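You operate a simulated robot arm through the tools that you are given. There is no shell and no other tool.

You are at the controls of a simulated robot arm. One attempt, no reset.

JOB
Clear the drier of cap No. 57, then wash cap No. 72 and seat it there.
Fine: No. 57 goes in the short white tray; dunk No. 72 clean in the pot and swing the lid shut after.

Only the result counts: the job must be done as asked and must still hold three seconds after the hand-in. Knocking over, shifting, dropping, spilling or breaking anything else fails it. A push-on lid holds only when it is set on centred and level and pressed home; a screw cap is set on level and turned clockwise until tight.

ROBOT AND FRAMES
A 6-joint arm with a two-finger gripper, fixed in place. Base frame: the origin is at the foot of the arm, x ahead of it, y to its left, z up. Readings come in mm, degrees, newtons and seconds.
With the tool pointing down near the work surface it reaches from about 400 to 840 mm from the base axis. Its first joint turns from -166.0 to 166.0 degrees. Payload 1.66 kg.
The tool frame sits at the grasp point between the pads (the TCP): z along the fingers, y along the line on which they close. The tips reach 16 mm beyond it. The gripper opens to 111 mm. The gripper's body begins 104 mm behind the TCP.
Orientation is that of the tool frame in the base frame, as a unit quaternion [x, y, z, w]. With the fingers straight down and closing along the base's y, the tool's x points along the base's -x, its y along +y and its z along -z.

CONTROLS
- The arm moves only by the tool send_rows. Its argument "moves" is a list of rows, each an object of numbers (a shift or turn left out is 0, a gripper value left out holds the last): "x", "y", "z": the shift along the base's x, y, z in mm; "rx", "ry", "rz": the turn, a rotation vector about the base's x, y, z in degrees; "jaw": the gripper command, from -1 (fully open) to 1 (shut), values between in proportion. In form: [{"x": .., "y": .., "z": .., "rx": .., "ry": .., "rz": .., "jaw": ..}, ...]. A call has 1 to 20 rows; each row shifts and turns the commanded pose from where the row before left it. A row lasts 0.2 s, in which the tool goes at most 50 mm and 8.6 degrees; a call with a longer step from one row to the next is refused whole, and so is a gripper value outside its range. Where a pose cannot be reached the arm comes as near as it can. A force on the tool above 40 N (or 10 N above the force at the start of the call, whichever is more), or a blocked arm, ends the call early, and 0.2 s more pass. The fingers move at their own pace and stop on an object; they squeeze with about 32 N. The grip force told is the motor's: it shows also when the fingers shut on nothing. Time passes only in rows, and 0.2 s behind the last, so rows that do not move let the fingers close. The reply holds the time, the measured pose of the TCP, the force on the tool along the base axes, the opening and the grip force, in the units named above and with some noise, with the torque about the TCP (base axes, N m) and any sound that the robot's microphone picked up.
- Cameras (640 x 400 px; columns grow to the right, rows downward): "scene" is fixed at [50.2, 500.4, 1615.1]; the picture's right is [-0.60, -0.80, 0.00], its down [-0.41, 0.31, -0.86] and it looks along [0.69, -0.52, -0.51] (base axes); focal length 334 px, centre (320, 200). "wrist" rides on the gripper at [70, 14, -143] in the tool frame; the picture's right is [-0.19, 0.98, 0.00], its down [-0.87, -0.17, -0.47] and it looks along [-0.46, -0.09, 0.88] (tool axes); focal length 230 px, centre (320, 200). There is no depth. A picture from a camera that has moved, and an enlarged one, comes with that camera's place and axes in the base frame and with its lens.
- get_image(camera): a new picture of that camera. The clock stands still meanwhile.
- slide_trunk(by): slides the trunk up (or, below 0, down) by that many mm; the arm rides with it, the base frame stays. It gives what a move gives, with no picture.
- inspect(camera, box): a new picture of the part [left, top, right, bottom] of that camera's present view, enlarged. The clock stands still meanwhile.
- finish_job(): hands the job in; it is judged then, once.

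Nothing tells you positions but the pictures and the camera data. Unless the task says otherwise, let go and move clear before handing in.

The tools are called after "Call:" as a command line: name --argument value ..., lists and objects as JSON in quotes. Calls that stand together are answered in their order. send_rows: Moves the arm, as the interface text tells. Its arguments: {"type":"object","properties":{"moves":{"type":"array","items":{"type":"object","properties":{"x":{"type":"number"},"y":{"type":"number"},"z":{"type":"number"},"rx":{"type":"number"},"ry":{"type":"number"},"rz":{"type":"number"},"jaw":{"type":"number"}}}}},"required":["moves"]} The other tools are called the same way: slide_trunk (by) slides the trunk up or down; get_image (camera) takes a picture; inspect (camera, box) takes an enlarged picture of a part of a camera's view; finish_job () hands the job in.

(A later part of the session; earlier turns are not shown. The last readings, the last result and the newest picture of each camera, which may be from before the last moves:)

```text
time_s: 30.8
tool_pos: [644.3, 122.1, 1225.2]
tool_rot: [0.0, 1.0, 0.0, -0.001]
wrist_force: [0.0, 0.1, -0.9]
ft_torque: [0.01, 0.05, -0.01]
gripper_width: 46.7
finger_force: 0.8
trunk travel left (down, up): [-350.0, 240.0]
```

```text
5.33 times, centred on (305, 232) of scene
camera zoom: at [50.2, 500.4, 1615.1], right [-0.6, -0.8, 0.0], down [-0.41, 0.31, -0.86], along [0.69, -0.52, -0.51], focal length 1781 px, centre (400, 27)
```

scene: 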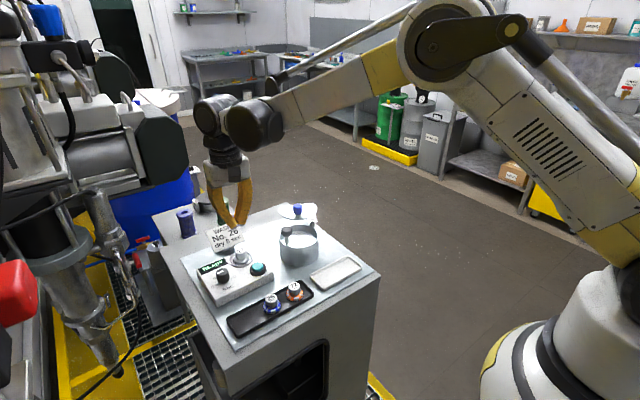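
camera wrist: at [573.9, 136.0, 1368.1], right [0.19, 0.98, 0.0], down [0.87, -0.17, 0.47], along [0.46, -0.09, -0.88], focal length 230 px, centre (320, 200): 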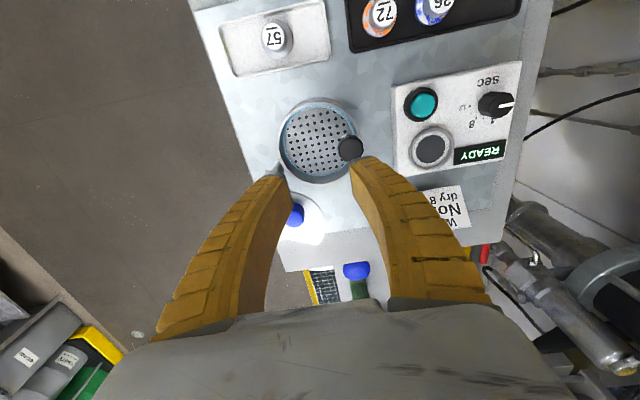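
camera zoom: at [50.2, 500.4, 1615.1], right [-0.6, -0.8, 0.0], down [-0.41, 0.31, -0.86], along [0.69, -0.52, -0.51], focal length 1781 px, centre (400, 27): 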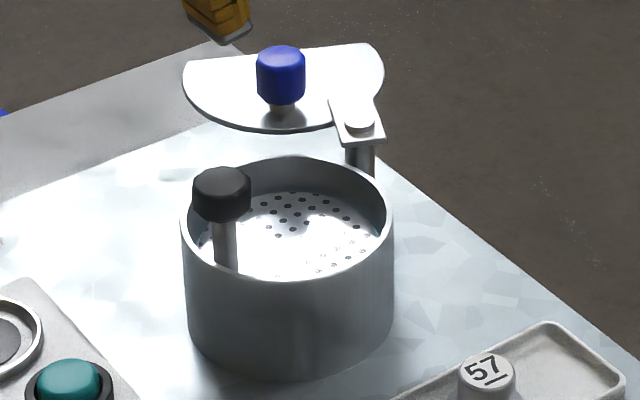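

The pot has a perforated platform over blue liquid, carried by the black plunger knob: the cap goes on the platform and the knob is pressed to dunk it. To keep the fingers clear of that knob I'll turn the gripper 90° (closing along x) on the way to No. 72.

Call:
send_rows --moves '[{"x": -12, "y": 10, "rz": 8.2}, {"x": -12, "y": 10, "rz": 8.2}, {"x": -12, "y": 10, "rz": 8.2}, {"x": -12, "y": 10, "rz": 8.2}, {"x": -12, "y": 10, "rz": 8.2}, {"x": -12, "y": 10, "rz": 8.2}, {"x": -12, "y": 10, "rz": 8.2}, {"x": -12, "y": 10, "rz": 8.2}, {"x": -12, "y": 8, "rz": 8.2}, {"x": -10, "y": 6, "rz": 8.2}, {"rz": 8.0}, {"z": -35}, {"z": -35}, {}]'

Call:
get_image --camera "wrist"

Call:
get_image --camera "scene"

```text
time_s: 33.8
tool_pos: [523.7, 216.1, 1156.1]
tool_rot: [-0.707, 0.707, 0.001, 0.0]
wrist_force: [0.1, 0.3, 0.5]
ft_torque: [-0.03, 0.0, 0.0]
gripper_width: 46.7
finger_force: 1.5
trunk travel left (down, up): [-350.0, 240.0]
```

```text
taken
camera wrist: at [509.4, 147.7, 1298.3], right [-0.98, 0.19, 0.0], down [0.17, 0.87, 0.47], along [0.09, 0.46, -0.88], focal length 230 px, centre (320, 200)
```

wrist: 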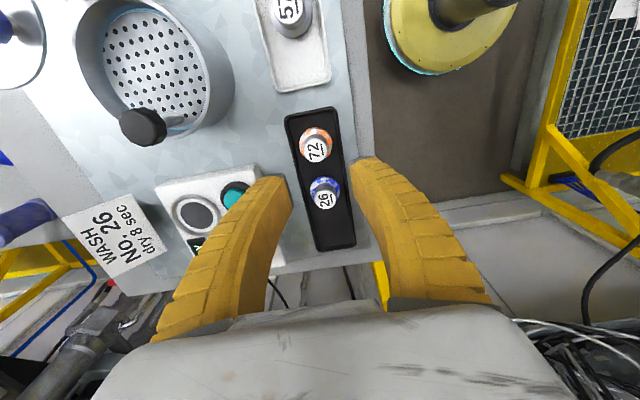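

```text
taken
```

scene: 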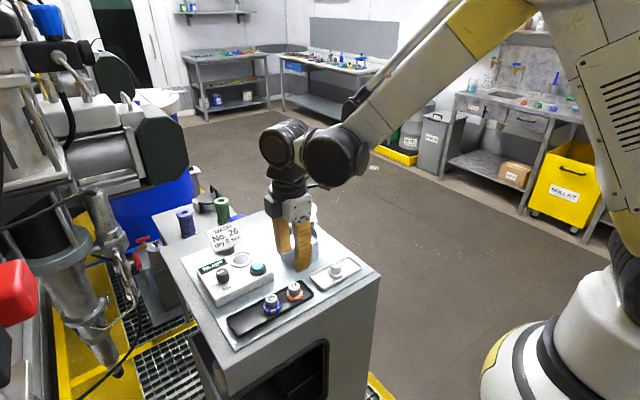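

The gripper now closes along x with the camera on the -y side. I'll refine No. 72's position with a zoom.

Call:
inspect --camera "wrist" --box '[270, 100, 370, 200]'

Call:
inspect --camera "scene" --box '[260, 275, 320, 320]'

```text
4.00 times, centred on (320, 150) of wrist
camera zoom: at [509.4, 147.7, 1298.3], right [-0.98, 0.19, 0.0], down [0.17, 0.87, 0.47], along [0.09, 0.46, -0.88], focal length 920 px, centre (320, 400)
```

zoom: 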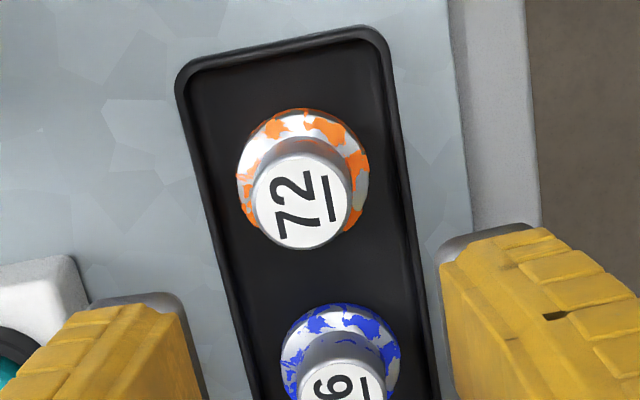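

```text
8.89 times, centred on (290, 298) of scene
camera zoom: at [50.2, 500.4, 1615.1], right [-0.6, -0.8, 0.0], down [-0.41, 0.31, -0.86], along [0.69, -0.52, -0.51], focal length 2968 px, centre (587, -667)
```

zoom: 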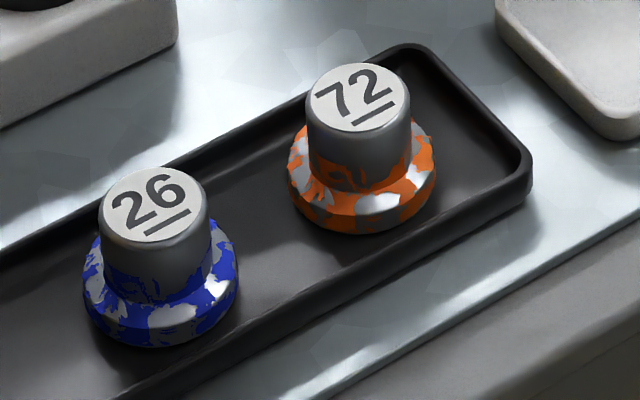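

No. 72 refines to about (527.5, 214). I'll centre on it and descend partway to check alignment.

Call:
send_rows --moves '[{"x": 3.8, "y": -2, "z": -10}, {"z": -35}, {"z": -28}, {}, {}]'

Call:
inspect --camera "wrist" --box '[250, 130, 390, 230]'

Call:
inspect --camera "scene" --box '[260, 265, 330, 320]'

```text
time_s: 35.0
tool_pos: [526.8, 216.4, 1082.3]
tool_rot: [-0.707, 0.707, 0.0, 0.0]
wrist_force: [-0.3, -1.8, 0.2]
ft_torque: [0.02, -0.05, 0.01]
gripper_width: 46.4
finger_force: 1.7
trunk travel left (down, up): [-350.0, 240.0]
```

```text
4.00 times, centred on (320, 180) of wrist
camera zoom: at [513.6, 145.7, 1224.9], right [-0.98, 0.19, 0.0], down [0.17, 0.87, 0.47], along [0.09, 0.46, -0.88], focal length 920 px, centre (320, 280)
```

zoom: 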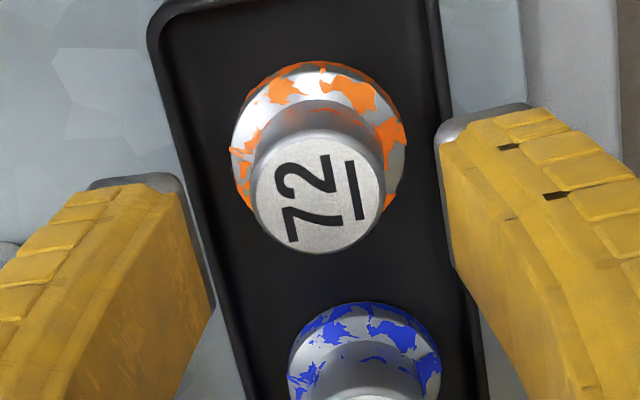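

```text
7.27 times, centred on (295, 292) of scene
camera zoom: at [50.2, 500.4, 1615.1], right [-0.6, -0.8, 0.0], down [-0.41, 0.31, -0.86], along [0.69, -0.52, -0.51], focal length 2429 px, centre (502, -473)
```

zoom: 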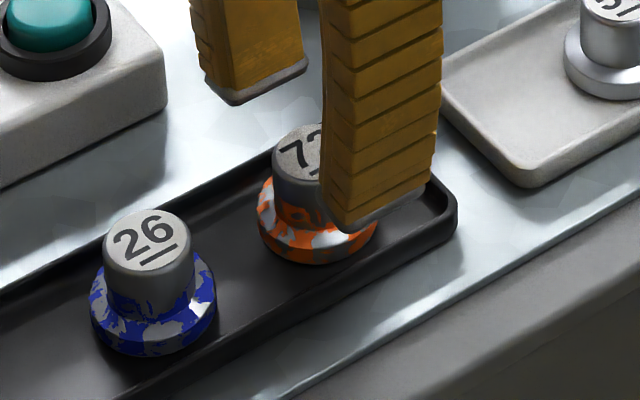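

No. 72 sits centred between the pads, about 2 mm toward -y. I'll correct, descend to the knob and grip.

Call:
send_rows --moves '[{"y": -2, "z": -14}, {"z": -13}, {"jaw": 0.5}, {}, {"jaw": 1.0}, {}, {}]'

Call:
inspect --camera "wrist" --box '[250, 130, 390, 230]'

Call:
inspect --camera "scene" --box '[260, 265, 330, 320]'

```text
time_s: 36.6
tool_pos: [527.6, 212.8, 1055.9]
tool_rot: [-0.707, 0.707, 0.0, 0.0]
wrist_force: [1.8, 2.4, 9.2]
ft_torque: [0.22, -0.06, -0.08]
gripper_width: 21.2
finger_force: 31.7
trunk travel left (down, up): [-350.0, 240.0]
```

```text
4.00 times, centred on (320, 180) of wrist
camera zoom: at [513.5, 143.3, 1198.5], right [-0.98, 0.19, 0.0], down [0.17, 0.87, 0.47], along [0.09, 0.46, -0.88], focal length 920 px, centre (320, 280)
```

zoom: 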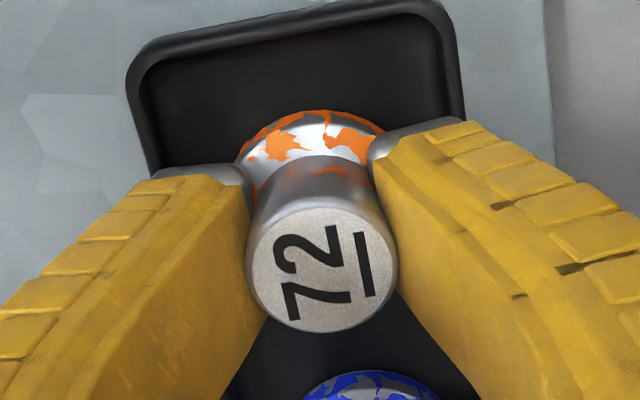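

```text
7.27 times, centred on (295, 292) of scene
camera zoom: at [50.2, 500.4, 1615.1], right [-0.6, -0.8, 0.0], down [-0.41, 0.31, -0.86], along [0.69, -0.52, -0.51], focal length 2429 px, centre (502, -473)
```

zoom: 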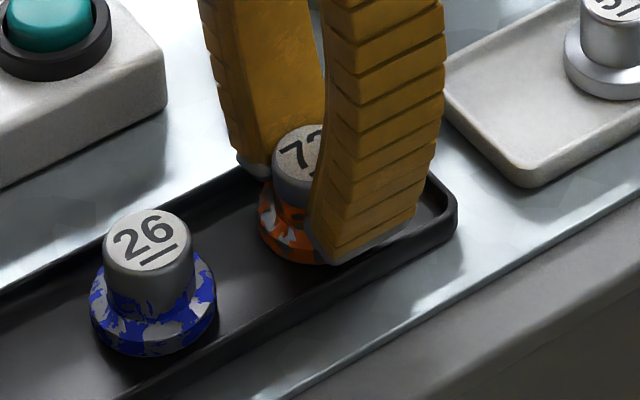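

The grip shows a 9 N upward load like the first, failed one, so the tips are likely riding on the flange. I'll reopen slightly, rise 2 mm and close again before lifting.

Call:
send_rows --moves '[{"jaw": 0.5}, {"z": 2}, {}, {"jaw": 0.6}, {"jaw": 1.0}, {}, {}]'

Call:
send_rows --moves '[{"z": 2}, {"z": 2}, {"z": 2}, {}]'

Call:
inspect --camera "wrist" --box '[250, 130, 390, 230]'

Call:
inspect --camera "scene" --box '[260, 265, 330, 320]'

```text
time_s: 38.2
tool_pos: [526.6, 212.5, 1056.6]
tool_rot: [0.707, -0.707, 0.0, 0.0]
wrist_force: [2.3, 2.2, 9.0]
ft_torque: [0.26, -0.02, -0.04]
gripper_width: 21.4
finger_force: 31.7
trunk travel left (down, up): [-350.0, 240.0]
```

```text
time_s: 39.2
tool_pos: [527.3, 212.2, 1063.5]
tool_rot: [0.707, -0.707, 0.0, 0.001]
wrist_force: [1.3, 0.9, -1.2]
ft_torque: [-0.01, 0.04, -0.03]
gripper_width: 17.1
finger_force: 32.1
trunk travel left (down, up): [-350.0, 240.0]
```

```text
4.00 times, centred on (320, 180) of wrist
camera zoom: at [513.7, 142.5, 1206.4], right [-0.98, 0.19, 0.0], down [0.17, 0.87, 0.47], along [0.09, 0.46, -0.88], focal length 920 px, centre (320, 280)
```

zoom: 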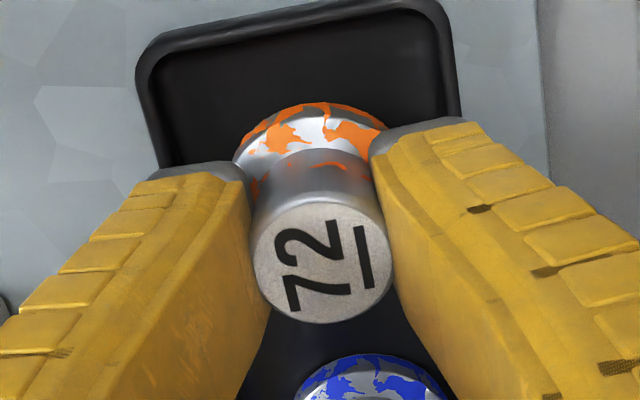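

```text
7.27 times, centred on (295, 292) of scene
camera zoom: at [50.2, 500.4, 1615.1], right [-0.6, -0.8, 0.0], down [-0.41, 0.31, -0.86], along [0.69, -0.52, -0.51], focal length 2429 px, centre (502, -473)
```

zoom: 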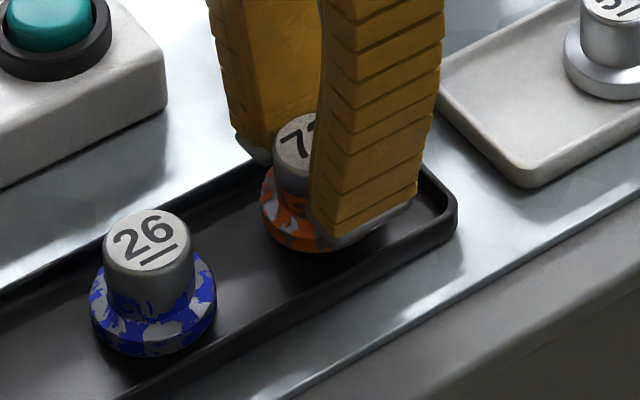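

The width dropped to 17 mm, so the hold is poor. I'll set No. 72 back down, and regrip slightly higher with no flange contact.

Call:
send_rows --moves '[{"z": -2}, {"z": -2}, {"z": -1.5}, {}]'

Call:
inspect --camera "scene" --box '[260, 265, 330, 320]'

```text
time_s: 40.2
tool_pos: [528.3, 211.2, 1057.2]
tool_rot: [-0.707, 0.707, 0.0, 0.001]
wrist_force: [2.2, -1.3, 7.0]
ft_torque: [0.12, -0.04, -0.08]
gripper_width: 19.8
finger_force: 31.8
trunk travel left (down, up): [-350.0, 240.0]
```

```text
7.27 times, centred on (295, 292) of scene
camera zoom: at [50.2, 500.4, 1615.1], right [-0.6, -0.8, 0.0], down [-0.41, 0.31, -0.86], along [0.69, -0.52, -0.51], focal length 2429 px, centre (502, -473)
```

zoom: 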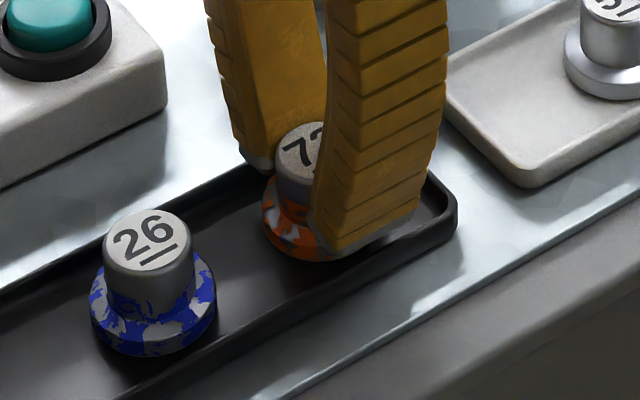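

Set down again. I'll release, rise to just above flange contact and grip afresh.

Call:
send_rows --moves '[{"jaw": 0.4}, {"z": 2}, {"y": 1}, {}]'

Call:
send_rows --moves '[{"jaw": 0.55}, {"jaw": 1.0}, {}, {}]'

Call:
inspect --camera "wrist" --box '[250, 130, 390, 230]'

```text
time_s: 41.2
tool_pos: [526.8, 213.8, 1059.8]
tool_rot: [0.707, -0.707, 0.0, 0.001]
wrist_force: [0.1, 0.1, 1.1]
ft_torque: [0.04, -0.01, -0.02]
gripper_width: 35.7
finger_force: 2.1
trunk travel left (down, up): [-350.0, 240.0]
```

```text
time_s: 42.2
tool_pos: [526.8, 213.9, 1060.4]
tool_rot: [-0.707, 0.707, 0.0, -0.001]
wrist_force: [0.5, -0.6, 2.4]
ft_torque: [-0.08, 0.0, 0.01]
gripper_width: 21.3
finger_force: 32.2
trunk travel left (down, up): [-350.0, 240.0]
```

```text
4.00 times, centred on (320, 180) of wrist
camera zoom: at [513.2, 143.8, 1203.0], right [-0.98, 0.19, 0.0], down [0.17, 0.87, 0.47], along [0.09, 0.46, -0.88], focal length 920 px, centre (320, 280)
```

zoom: 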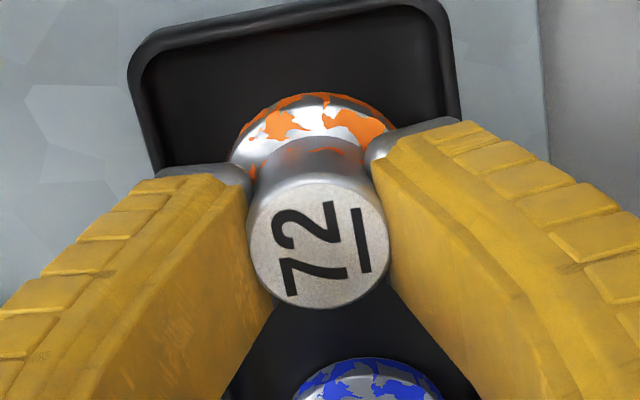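

The grip is now even with hardly any vertical load. I'll lift gently and watch the width.

Call:
send_rows --moves '[{"z": 2}, {"z": 2}, {"z": 2}, {}]'

Call:
send_rows --moves '[{"z": 3}, {"z": 4}, {"z": 4}, {"z": 4}, {}]'

Call:
inspect --camera "wrist" --box '[250, 130, 390, 230]'

Call:
inspect --camera "scene" --box '[260, 255, 330, 310]'

```text
time_s: 43.2
tool_pos: [527.8, 213.4, 1065.4]
tool_rot: [0.707, -0.707, -0.001, -0.001]
wrist_force: [-0.5, -0.3, -0.5]
ft_torque: [0.02, 0.05, 0.06]
gripper_width: 20.5
finger_force: 32.0
trunk travel left (down, up): [-350.0, 240.0]
```

```text
time_s: 44.4
tool_pos: [527.7, 214.6, 1080.1]
tool_rot: [-0.707, 0.707, 0.0, 0.001]
wrist_force: [0.6, -0.2, -0.4]
ft_torque: [0.02, 0.02, -0.01]
gripper_width: 20.2
finger_force: 31.7
trunk travel left (down, up): [-350.0, 240.0]
```

```text
4.00 times, centred on (320, 180) of wrist
camera zoom: at [512.8, 144.3, 1223.4], right [-0.98, 0.19, 0.0], down [0.17, 0.87, 0.47], along [0.09, 0.46, -0.88], focal length 920 px, centre (320, 280)
```

zoom: 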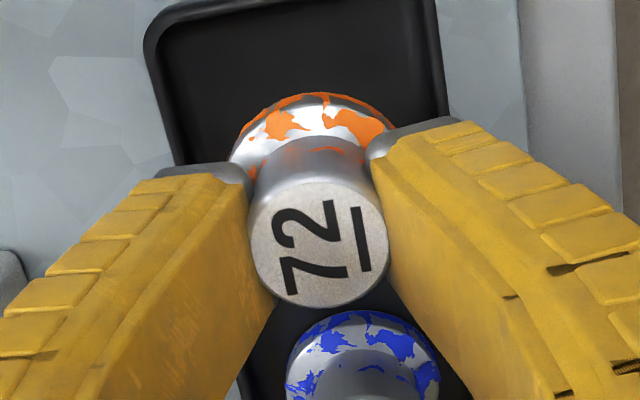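

```text
7.27 times, centred on (295, 282) of scene
camera zoom: at [50.2, 500.4, 1615.1], right [-0.6, -0.8, 0.0], down [-0.41, 0.31, -0.86], along [0.69, -0.52, -0.51], focal length 2429 px, centre (502, -400)
```

zoom: 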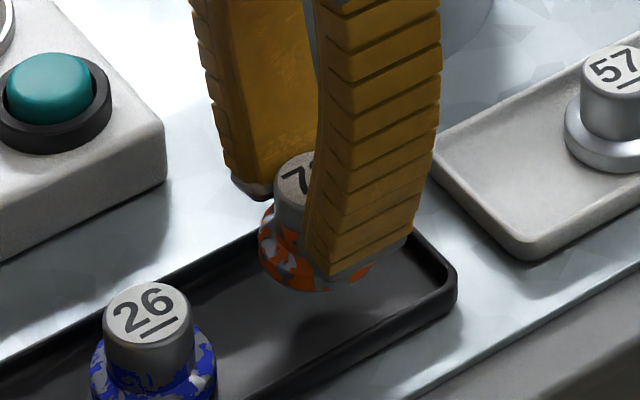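

No. 72 is held firmly and steadily. I'll rise clear and carry it above the pot platform, offset to -y away from the plunger knob, at about (643, 110).

Call:
send_rows --moves '[{"z": 12}, {"z": 22}, {"z": 28}, {"z": 25}, {"x": 10, "y": -9, "z": 10}, {"x": 22, "y": -20}, {"x": 25, "y": -23}, {"x": 25, "y": -23}, {"x": 20, "y": -18}, {"x": 13, "y": -11}, {}, {}]'

Call:
get_image --camera "wrist"

Call:
inspect --camera "scene" --box '[250, 170, 350, 270]'

```text
time_s: 47.0
tool_pos: [642.2, 109.9, 1175.8]
tool_rot: [0.707, -0.707, -0.001, 0.0]
wrist_force: [0.3, -0.5, -1.8]
ft_torque: [0.01, -0.01, -0.01]
gripper_width: 19.5
finger_force: 32.1
trunk travel left (down, up): [-350.0, 240.0]
```

```text
taken
camera wrist: at [628.3, 40.1, 1318.7], right [-0.98, 0.19, 0.0], down [0.17, 0.87, 0.47], along [0.09, 0.46, -0.88], focal length 230 px, centre (320, 200)
```

wrist: 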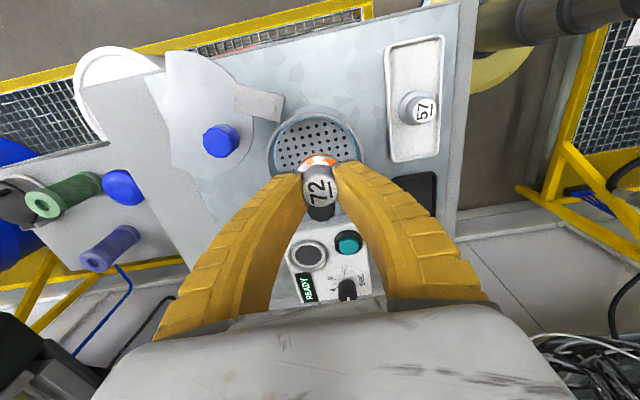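

```text
4.00 times, centred on (300, 220) of scene
camera zoom: at [50.2, 500.4, 1615.1], right [-0.6, -0.8, 0.0], down [-0.41, 0.31, -0.86], along [0.69, -0.52, -0.51], focal length 1336 px, centre (400, 120)
```

zoom: 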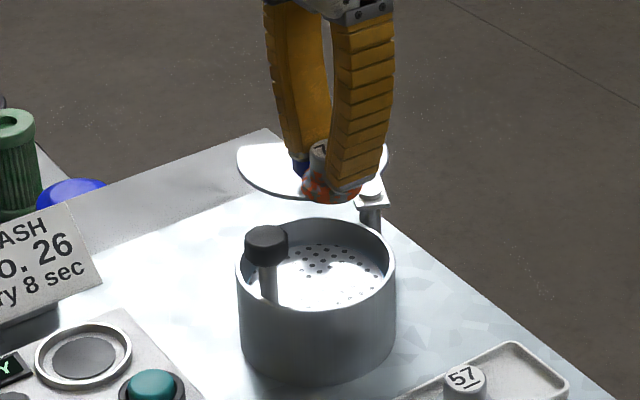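

The cap is above the pot. I'll lower it to just above rim height and check clearances.

Call:
send_rows --moves '[{"z": -15}, {"z": -22}, {"z": -15}, {"z": -4}, {}]'

Call:
get_image --camera "wrist"

Call:
inspect --camera "wrist" --box '[230, 80, 410, 220]'

Call:
inspect --camera "scene" --box '[260, 190, 340, 260]'

```text
time_s: 48.2
tool_pos: [642.5, 110.1, 1122.3]
tool_rot: [0.707, -0.707, 0.0, 0.0]
wrist_force: [0.5, 0.2, -2.2]
ft_torque: [0.0, 0.02, 0.0]
gripper_width: 18.9
finger_force: 32.1
trunk travel left (down, up): [-350.0, 240.0]
```

```text
taken
camera wrist: at [628.5, 39.5, 1264.2], right [-0.98, 0.19, 0.0], down [0.17, 0.87, 0.47], along [0.09, 0.46, -0.88], focal length 230 px, centre (320, 200)
```

wrist: 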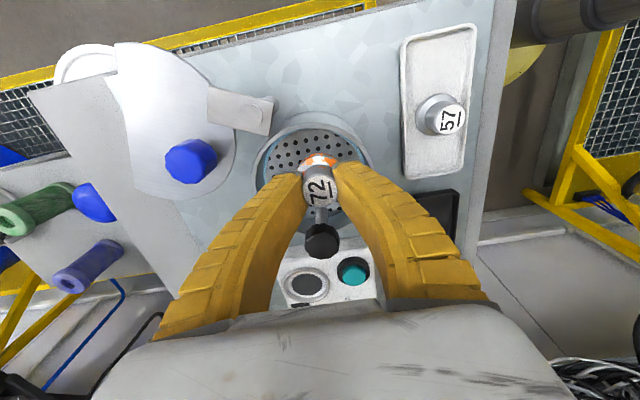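

```text
2.86 times, centred on (320, 150) of wrist
camera zoom: at [628.5, 39.5, 1264.2], right [-0.98, 0.19, 0.0], down [0.17, 0.87, 0.47], along [0.09, 0.46, -0.88], focal length 657 px, centre (320, 343)
```

zoom: 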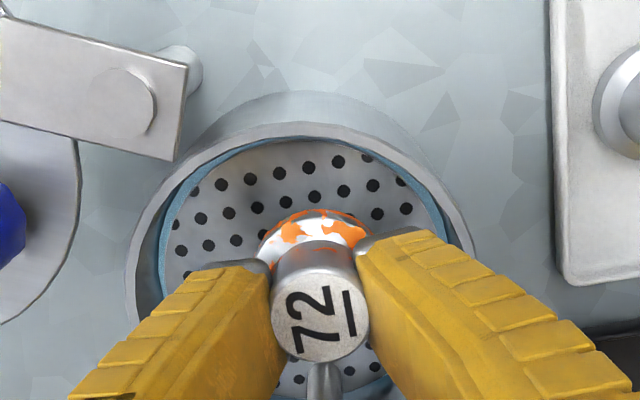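

```text
5.71 times, centred on (300, 225) of scene
camera zoom: at [50.2, 500.4, 1615.1], right [-0.6, -0.8, 0.0], down [-0.41, 0.31, -0.86], along [0.69, -0.52, -0.51], focal length 1908 px, centre (434, 57)
```

zoom: 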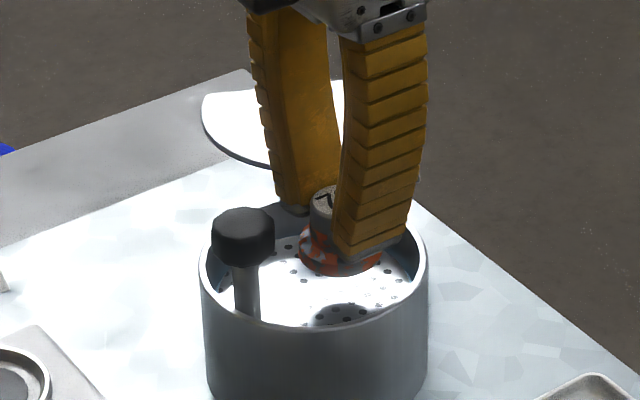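

Clearances are good all around. I'll lower onto the platform in small steps, watching the force.

Call:
send_rows --moves '[{"z": -6}, {"z": -6}, {"z": -3}, {}]'

Call:
send_rows --moves '[{"z": -2}, {"z": -2}, {}]'

Call:
send_rows --moves '[{"z": -1.5}, {"z": -1.5}, {}]'

Call:
inspect --camera "scene" --box '[260, 190, 340, 260]'

```text
time_s: 49.2
tool_pos: [642.4, 109.4, 1105.7]
tool_rot: [-0.707, 0.707, 0.0, 0.001]
wrist_force: [-0.6, -0.3, -1.8]
ft_torque: [-0.03, -0.03, 0.02]
gripper_width: 18.9
finger_force: 31.8
trunk travel left (down, up): [-350.0, 240.0]
```

```text
time_s: 50.0
tool_pos: [643.4, 108.9, 1103.5]
tool_rot: [-0.707, 0.707, 0.0, 0.001]
wrist_force: [0.4, -0.2, -0.8]
ft_torque: [0.0, -0.01, -0.01]
gripper_width: 18.6
finger_force: 32.1
trunk travel left (down, up): [-350.0, 240.0]
```

```text
time_s: 50.8
tool_pos: [641.9, 110.7, 1100.6]
tool_rot: [-0.707, 0.708, 0.001, 0.0]
wrist_force: [0.4, 0.0, 0.3]
ft_torque: [-0.05, 0.01, 0.02]
gripper_width: 18.6
finger_force: 31.9
trunk travel left (down, up): [-350.0, 240.0]
```

```text
5.71 times, centred on (300, 225) of scene
camera zoom: at [50.2, 500.4, 1615.1], right [-0.6, -0.8, 0.0], down [-0.41, 0.31, -0.86], along [0.69, -0.52, -0.51], focal length 1908 px, centre (434, 57)
```

zoom: 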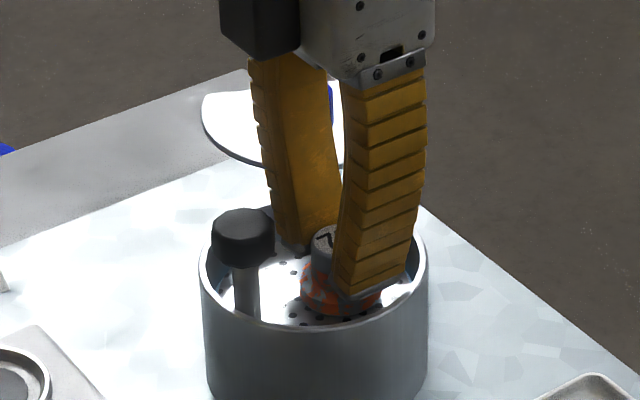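

Close to the platform now; continuing in finer steps.

Call:
send_rows --moves '[{"z": -1}, {"z": -1}, {}]'

Call:
send_rows --moves '[{"z": -1}, {"z": -1}, {}]'

Call:
inspect --camera "scene" --box '[260, 190, 340, 260]'

```text
time_s: 51.6
tool_pos: [642.3, 110.5, 1096.8]
tool_rot: [0.707, -0.707, 0.0, -0.001]
wrist_force: [-0.2, -1.0, 1.2]
ft_torque: [-0.04, 0.03, -0.04]
gripper_width: 18.2
finger_force: 32.0
trunk travel left (down, up): [-350.0, 240.0]
```

```text
time_s: 52.4
tool_pos: [641.7, 109.3, 1097.1]
tool_rot: [0.708, -0.707, 0.0, 0.0]
wrist_force: [0.2, 0.5, 1.4]
ft_torque: [-0.05, 0.0, 0.01]
gripper_width: 18.3
finger_force: 32.2
trunk travel left (down, up): [-350.0, 240.0]
```

```text
5.71 times, centred on (300, 225) of scene
camera zoom: at [50.2, 500.4, 1615.1], right [-0.6, -0.8, 0.0], down [-0.41, 0.31, -0.86], along [0.69, -0.52, -0.51], focal length 1908 px, centre (434, 57)
```

zoom: 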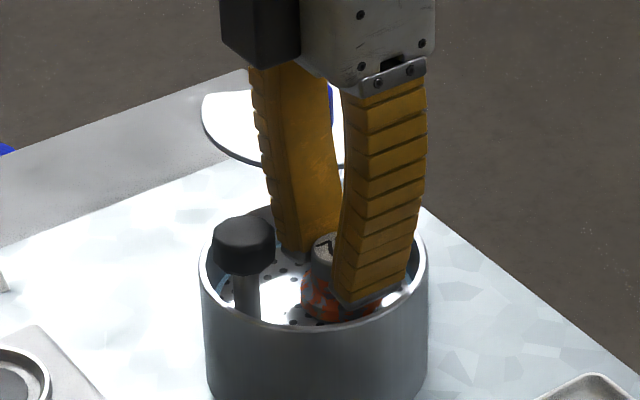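

The plunger knob has sunk a little with the platform, so the cap is standing on it and the spring is soft. I can dunk the cap while still holding it; I'll push down stepwise, watching force.

Call:
send_rows --moves '[{"z": -3}, {"z": -3}, {"z": -3}, {}]'

Call:
send_rows --moves '[{"z": -3}, {"z": -3}, {"z": -2}, {}]'

Call:
inspect --camera "scene" --box '[260, 190, 340, 260]'

Call:
inspect --camera "wrist" --box '[230, 80, 410, 220]'

```text
time_s: 53.4
tool_pos: [642.3, 109.3, 1086.7]
tool_rot: [-0.707, 0.708, 0.0, 0.0]
wrist_force: [-1.5, -0.9, 2.0]
ft_torque: [-0.12, -0.01, -0.02]
gripper_width: 18.1
finger_force: 31.7
trunk travel left (down, up): [-350.0, 240.0]
```

```text
time_s: 54.4
tool_pos: [641.9, 110.0, 1078.6]
tool_rot: [0.707, -0.707, 0.0, 0.0]
wrist_force: [0.4, 0.2, 3.2]
ft_torque: [-0.03, 0.01, -0.01]
gripper_width: 18.3
finger_force: 31.9
trunk travel left (down, up): [-350.0, 240.0]
```

```text
5.71 times, centred on (300, 225) of scene
camera zoom: at [50.2, 500.4, 1615.1], right [-0.6, -0.8, 0.0], down [-0.41, 0.31, -0.86], along [0.69, -0.52, -0.51], focal length 1908 px, centre (434, 57)
```

zoom: 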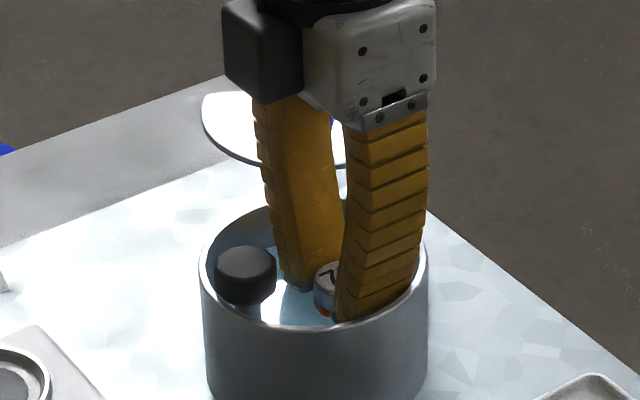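

```text
2.86 times, centred on (320, 150) of wrist
camera zoom: at [627.8, 39.8, 1221.8], right [-0.98, 0.19, 0.0], down [0.17, 0.87, 0.47], along [0.09, 0.46, -0.88], focal length 657 px, centre (320, 343)
```

zoom: 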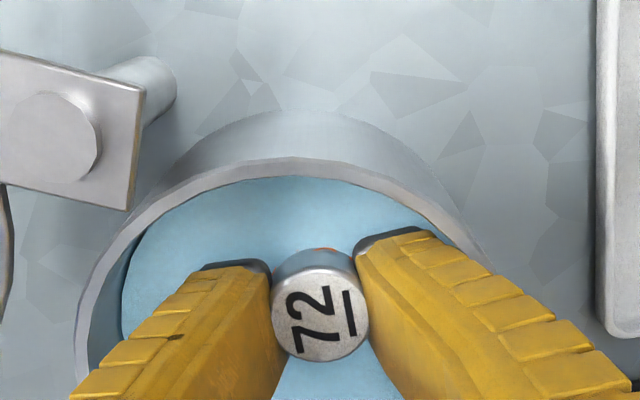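

Liquid floods over the sinking platform and covers the flange. I'll go 8 mm deeper, hold, and pump a few times.

Call:
send_rows --moves '[{"z": -3}, {"z": -3}, {"z": -2}, {}, {}, {}]'

Call:
inspect --camera "wrist" --box '[230, 80, 410, 220]'

Call:
inspect --camera "scene" --box '[260, 190, 340, 260]'

```text
time_s: 55.8
tool_pos: [641.2, 108.6, 1070.4]
tool_rot: [-0.707, 0.707, -0.001, -0.001]
wrist_force: [0.4, -2.3, 4.2]
ft_torque: [-0.13, 0.0, 0.02]
gripper_width: 18.0
finger_force: 32.8
trunk travel left (down, up): [-350.0, 240.0]
```

```text
2.86 times, centred on (320, 150) of wrist
camera zoom: at [627.8, 40.0, 1213.9], right [-0.98, 0.19, 0.0], down [0.17, 0.87, 0.47], along [0.09, 0.46, -0.88], focal length 657 px, centre (320, 343)
```

zoom: 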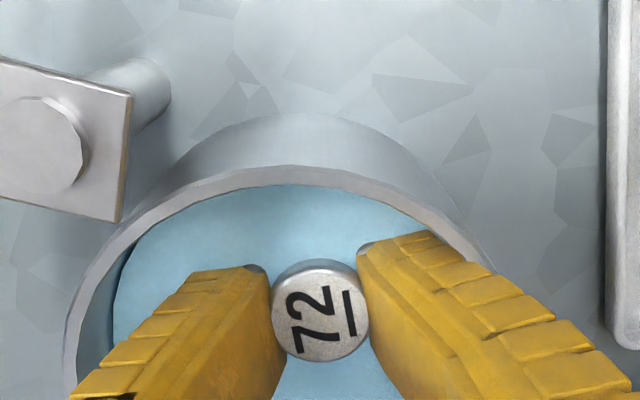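

```text
5.71 times, centred on (300, 225) of scene
camera zoom: at [50.2, 500.4, 1615.1], right [-0.6, -0.8, 0.0], down [-0.41, 0.31, -0.86], along [0.69, -0.52, -0.51], focal length 1908 px, centre (434, 57)
```

zoom: 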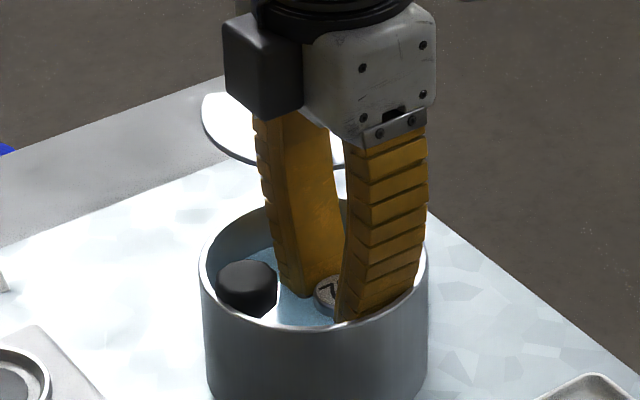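

The flange is fully under. I'll raise to the platform's rest height and look at the orange.

Call:
send_rows --moves '[{"z": 4}, {"z": 5}, {"z": 6}, {"z": 6}, {"z": 6}, {"z": 6}, {"z": 5}, {}]'

Call:
inspect --camera "wrist" --box '[270, 120, 370, 220]'

Call:
inspect --camera "scene" --box '[270, 200, 340, 255]'

```text
time_s: 57.6
tool_pos: [643.9, 108.9, 1107.9]
tool_rot: [0.707, -0.707, 0.0, 0.0]
wrist_force: [-0.2, 1.0, -0.7]
ft_torque: [0.04, -0.04, 0.01]
gripper_width: 17.8
finger_force: 32.3
trunk travel left (down, up): [-350.0, 240.0]
```

```text
4.00 times, centred on (320, 170) of wrist
camera zoom: at [628.6, 39.3, 1251.4], right [-0.98, 0.19, 0.0], down [0.17, 0.87, 0.47], along [0.09, 0.46, -0.88], focal length 920 px, centre (320, 320)
```

zoom: 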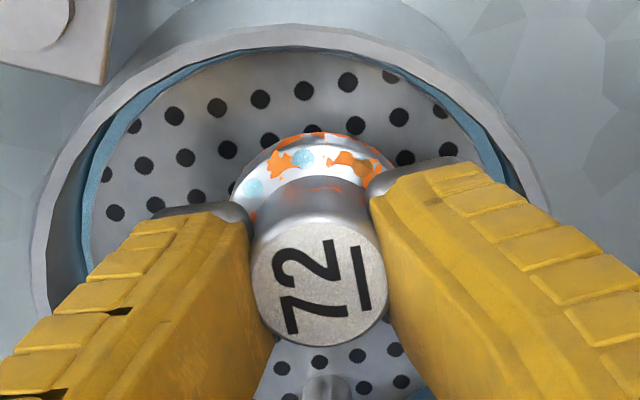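

```text
7.27 times, centred on (305, 228) of scene
camera zoom: at [50.2, 500.4, 1615.1], right [-0.6, -0.8, 0.0], down [-0.41, 0.31, -0.86], along [0.69, -0.52, -0.51], focal length 2429 px, centre (429, 0)
```

zoom: 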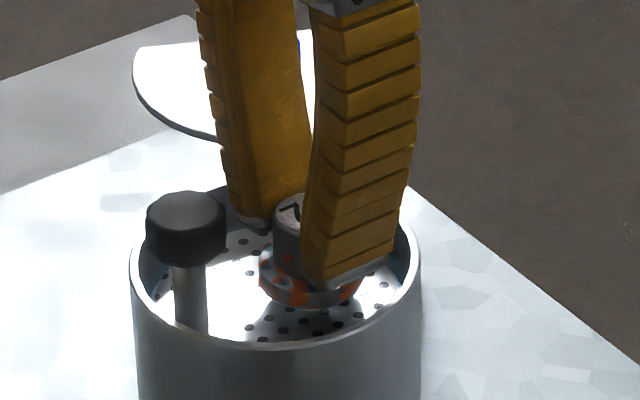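

Orange is reduced but not gone, so each dunk cleans some. I'll pump several more full dunks.

Call:
send_rows --moves '[{"z": -7}, {"z": -10}, {"z": -10}, {"z": -10}, {}, {"z": 8}, {"z": 10}, {"z": 10}, {"z": 4}, {}, {"z": -8}, {"z": -10}, {"z": -10}, {"z": -4}, {}, {"z": 8}, {"z": 10}, {"z": 10}, {"z": 8}, {}]'

Call:
inspect --camera "wrist" --box '[270, 120, 370, 220]'

Call:
inspect --camera "scene" --box '[270, 200, 340, 255]'

```text
time_s: 61.8
tool_pos: [642.6, 110.0, 1107.2]
tool_rot: [-0.707, 0.707, 0.0, 0.0]
wrist_force: [0.4, 0.4, -1.1]
ft_torque: [0.01, 0.01, 0.0]
gripper_width: 17.5
finger_force: 31.8
trunk travel left (down, up): [-350.0, 240.0]
```

```text
4.00 times, centred on (320, 170) of wrist
camera zoom: at [628.8, 39.8, 1250.8], right [-0.98, 0.19, 0.0], down [0.17, 0.87, 0.47], along [0.09, 0.46, -0.88], focal length 920 px, centre (320, 320)
```

zoom: 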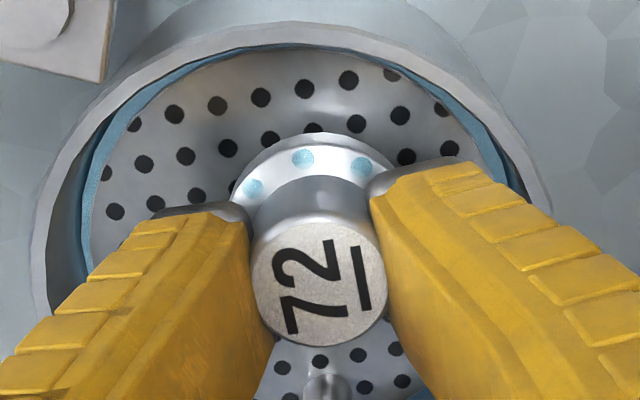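

```text
7.27 times, centred on (305, 228) of scene
camera zoom: at [50.2, 500.4, 1615.1], right [-0.6, -0.8, 0.0], down [-0.41, 0.31, -0.86], along [0.69, -0.52, -0.51], focal length 2429 px, centre (429, 0)
```

zoom: 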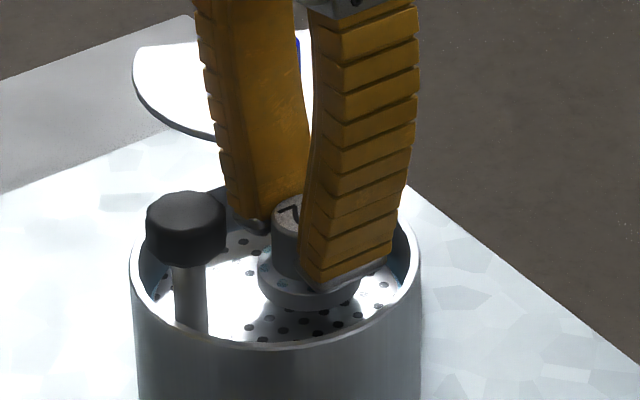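

The orange is gone; only pale blue droplets remain. I'll lift clear, letting it drip over the pot for a moment, and inspect again.

Call:
send_rows --moves '[{"z": 6}, {"z": 8}, {"z": 8}, {"z": 6}, {}, {}, {}, {}]'

Call:
inspect --camera "wrist" --box '[270, 120, 370, 220]'

Call:
inspect --camera "scene" --box '[270, 190, 340, 245]'

```text
time_s: 63.6
tool_pos: [643.0, 109.0, 1135.5]
tool_rot: [0.707, -0.707, -0.001, 0.0]
wrist_force: [-0.7, -0.7, -1.2]
ft_torque: [-0.03, 0.01, -0.03]
gripper_width: 17.3
finger_force: 32.4
trunk travel left (down, up): [-350.0, 240.0]
```

```text
4.00 times, centred on (320, 170) of wrist
camera zoom: at [628.7, 39.9, 1278.8], right [-0.98, 0.19, 0.0], down [0.17, 0.87, 0.47], along [0.09, 0.46, -0.88], focal length 920 px, centre (320, 320)
```

zoom: 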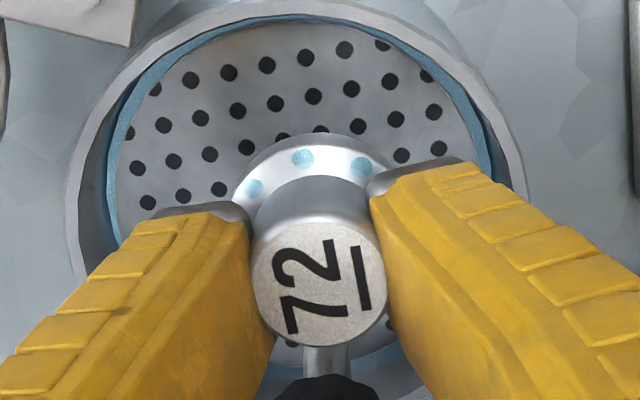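

```text
7.27 times, centred on (305, 218) of scene
camera zoom: at [50.2, 500.4, 1615.1], right [-0.6, -0.8, 0.0], down [-0.41, 0.31, -0.86], along [0.69, -0.52, -0.51], focal length 2429 px, centre (429, 73)
```

zoom: 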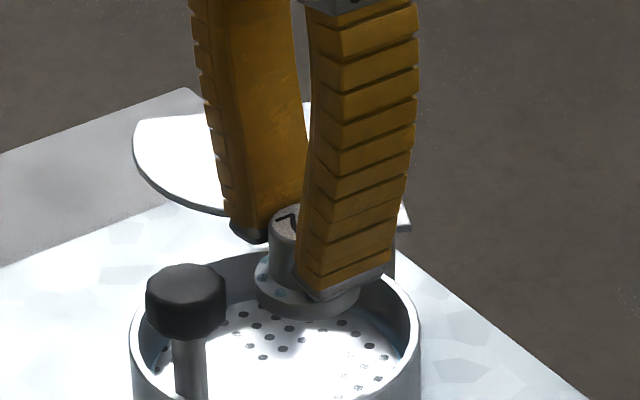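

No. 72 is clean and held. I'll lift higher and carry it over to the drier seat near (688, 270).

Call:
send_rows --moves '[{"z": 15}, {"z": 20}, {"z": 12}, {"x": 3, "y": 10}, {"x": 6, "y": 22}, {"x": 8, "y": 28}, {"x": 8, "y": 30}, {"x": 8, "y": 30}, {"x": 7, "y": 25}, {"x": 4, "y": 12}, {"x": 1, "y": 4}, {}, {"z": -15}, {"z": -20}, {"z": -15}, {}]'

Call:
get_image --camera "wrist"

Call:
inspect --camera "wrist" --box '[250, 110, 390, 210]'

Call:
inspect --camera "scene" --box '[205, 220, 275, 275]'

```text
time_s: 67.0
tool_pos: [688.0, 272.3, 1132.7]
tool_rot: [-0.707, 0.707, 0.0, 0.0]
wrist_force: [-0.4, -0.2, -1.5]
ft_torque: [-0.03, 0.0, -0.01]
gripper_width: 16.9
finger_force: 32.2
trunk travel left (down, up): [-350.0, 240.0]
```

```text
taken
camera wrist: at [673.9, 201.8, 1276.6], right [-0.98, 0.19, 0.0], down [0.17, 0.87, 0.47], along [0.09, 0.46, -0.88], focal length 230 px, centre (320, 200)
```

wrist: 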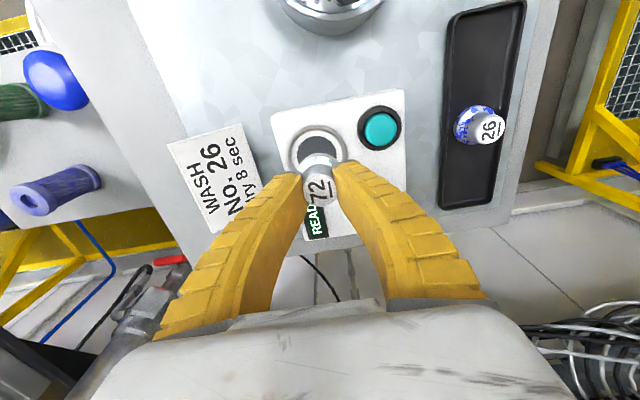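

```text
4.00 times, centred on (320, 160) of wrist
camera zoom: at [673.9, 201.8, 1276.6], right [-0.98, 0.19, 0.0], down [0.17, 0.87, 0.47], along [0.09, 0.46, -0.88], focal length 920 px, centre (320, 360)
```

zoom: 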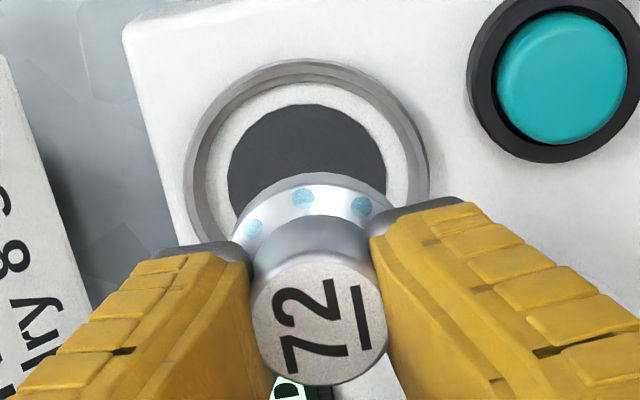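

```text
7.27 times, centred on (240, 248) of scene
camera zoom: at [50.2, 500.4, 1615.1], right [-0.6, -0.8, 0.0], down [-0.41, 0.31, -0.86], along [0.69, -0.52, -0.51], focal length 2429 px, centre (902, -146)
```

zoom: 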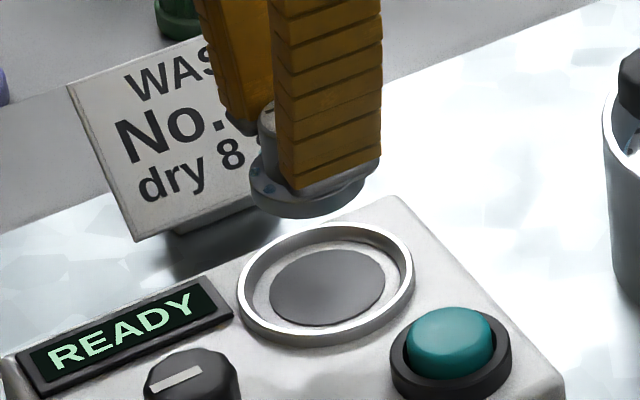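

The cap hovers over the seat. I'll zoom further to get the offset between cap and seat centre precisely.

Call:
inspect --camera "wrist" --box '[280, 118, 360, 178]'

Call:
inspect --camera "scene" --box '[220, 230, 270, 270]'

```text
6.67 times, centred on (320, 148) of wrist
camera zoom: at [673.9, 201.8, 1276.6], right [-0.98, 0.19, 0.0], down [0.17, 0.87, 0.47], along [0.09, 0.46, -0.88], focal length 1534 px, centre (320, 547)
```

zoom: 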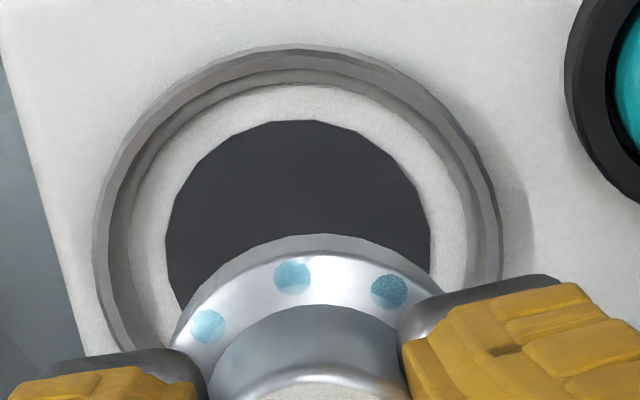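

```text
10.00 times, centred on (245, 250) of scene
camera zoom: at [50.2, 500.4, 1615.1], right [-0.6, -0.8, 0.0], down [-0.41, 0.31, -0.86], along [0.69, -0.52, -0.51], focal length 3340 px, centre (1070, -300)
```

zoom: 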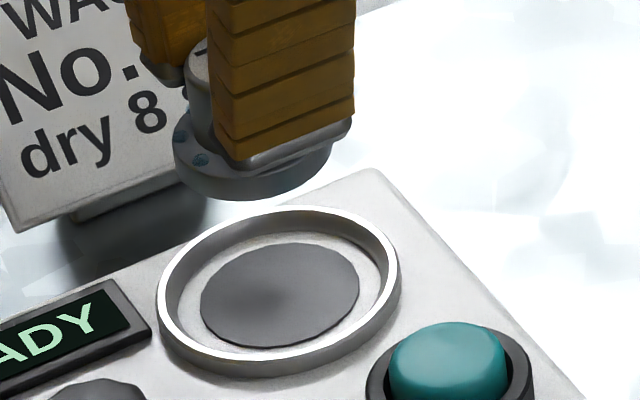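

By the wrist view the seat centre is roughly +2.5 mm x and -1 mm y from the cap. I'll shift and lower until just above the seat, then recheck where parallax is small.

Call:
send_rows --moves '[{"x": 2.4, "y": -1, "z": -10}, {"z": -15}, {"z": -10}, {"z": -4}, {}]'

Call:
inspect --camera "wrist" --box '[280, 118, 360, 178]'

Call:
inspect --camera "scene" --box '[220, 230, 270, 270]'

```text
time_s: 68.2
tool_pos: [688.9, 268.8, 1091.8]
tool_rot: [0.707, -0.707, 0.0, 0.0]
wrist_force: [0.5, -0.7, -0.9]
ft_torque: [-0.02, 0.01, 0.02]
gripper_width: 17.2
finger_force: 31.5
trunk travel left (down, up): [-350.0, 240.0]
```

```text
6.67 times, centred on (320, 148) of wrist
camera zoom: at [675.5, 199.9, 1235.9], right [-0.98, 0.19, 0.0], down [0.17, 0.87, 0.47], along [0.09, 0.46, -0.88], focal length 1534 px, centre (320, 547)
```

zoom: 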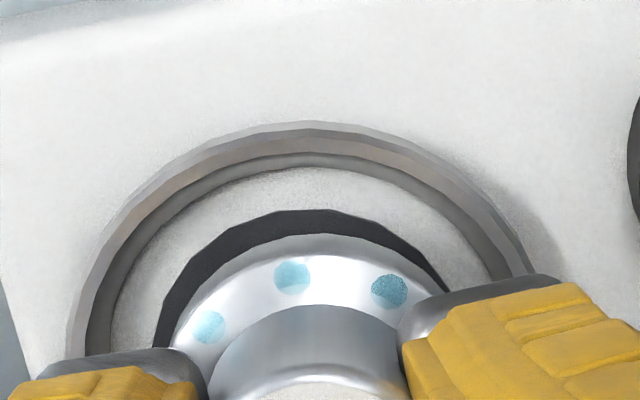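

```text
10.00 times, centred on (245, 250) of scene
camera zoom: at [50.2, 500.4, 1615.1], right [-0.6, -0.8, 0.0], down [-0.41, 0.31, -0.86], along [0.69, -0.52, -0.51], focal length 3340 px, centre (1070, -300)
```

zoom: 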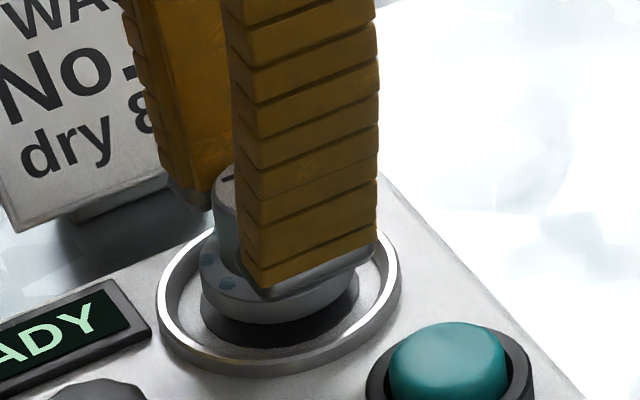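

The cap is a few mm above the seat and within about 2 mm of centre. I'll make a small correction and lower 3 mm more for a final alignment look.

Call:
send_rows --moves '[{"x": 1.0, "y": 0.7, "z": -2}, {"z": -1.5}, {}]'

Call:
inspect --camera "wrist" --box '[280, 118, 360, 178]'

Call:
inspect --camera "scene" --box '[228, 240, 264, 270]'

```text
time_s: 69.0
tool_pos: [691.7, 270.0, 1089.8]
tool_rot: [-0.707, 0.707, 0.0, 0.001]
wrist_force: [-0.1, -0.8, -1.0]
ft_torque: [0.0, 0.02, 0.0]
gripper_width: 16.7
finger_force: 32.0
trunk travel left (down, up): [-350.0, 240.0]
```

```text
6.67 times, centred on (320, 148) of wrist
camera zoom: at [677.2, 200.5, 1232.9], right [-0.98, 0.19, 0.0], down [0.17, 0.87, 0.47], along [0.09, 0.46, -0.88], focal length 1534 px, centre (320, 547)
```

zoom: 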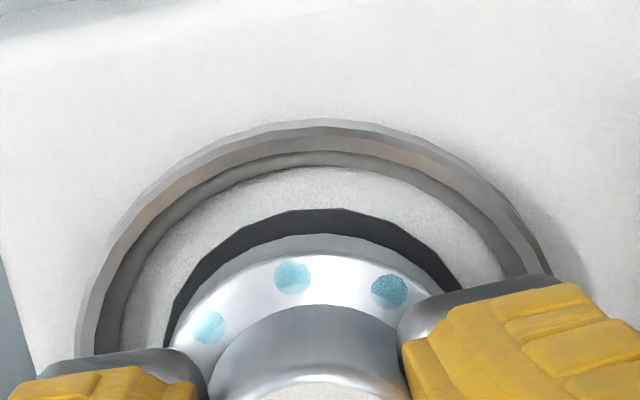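

```text
13.33 times, centred on (246, 255) of scene
camera zoom: at [50.2, 500.4, 1615.1], right [-0.6, -0.8, 0.0], down [-0.41, 0.31, -0.86], along [0.69, -0.52, -0.51], focal length 4453 px, centre (1307, -533)
```

zoom: 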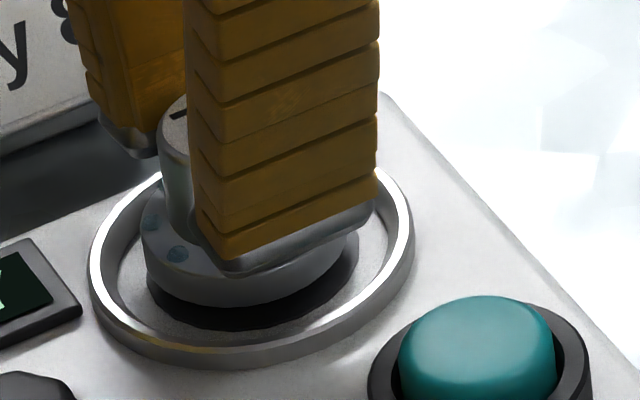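

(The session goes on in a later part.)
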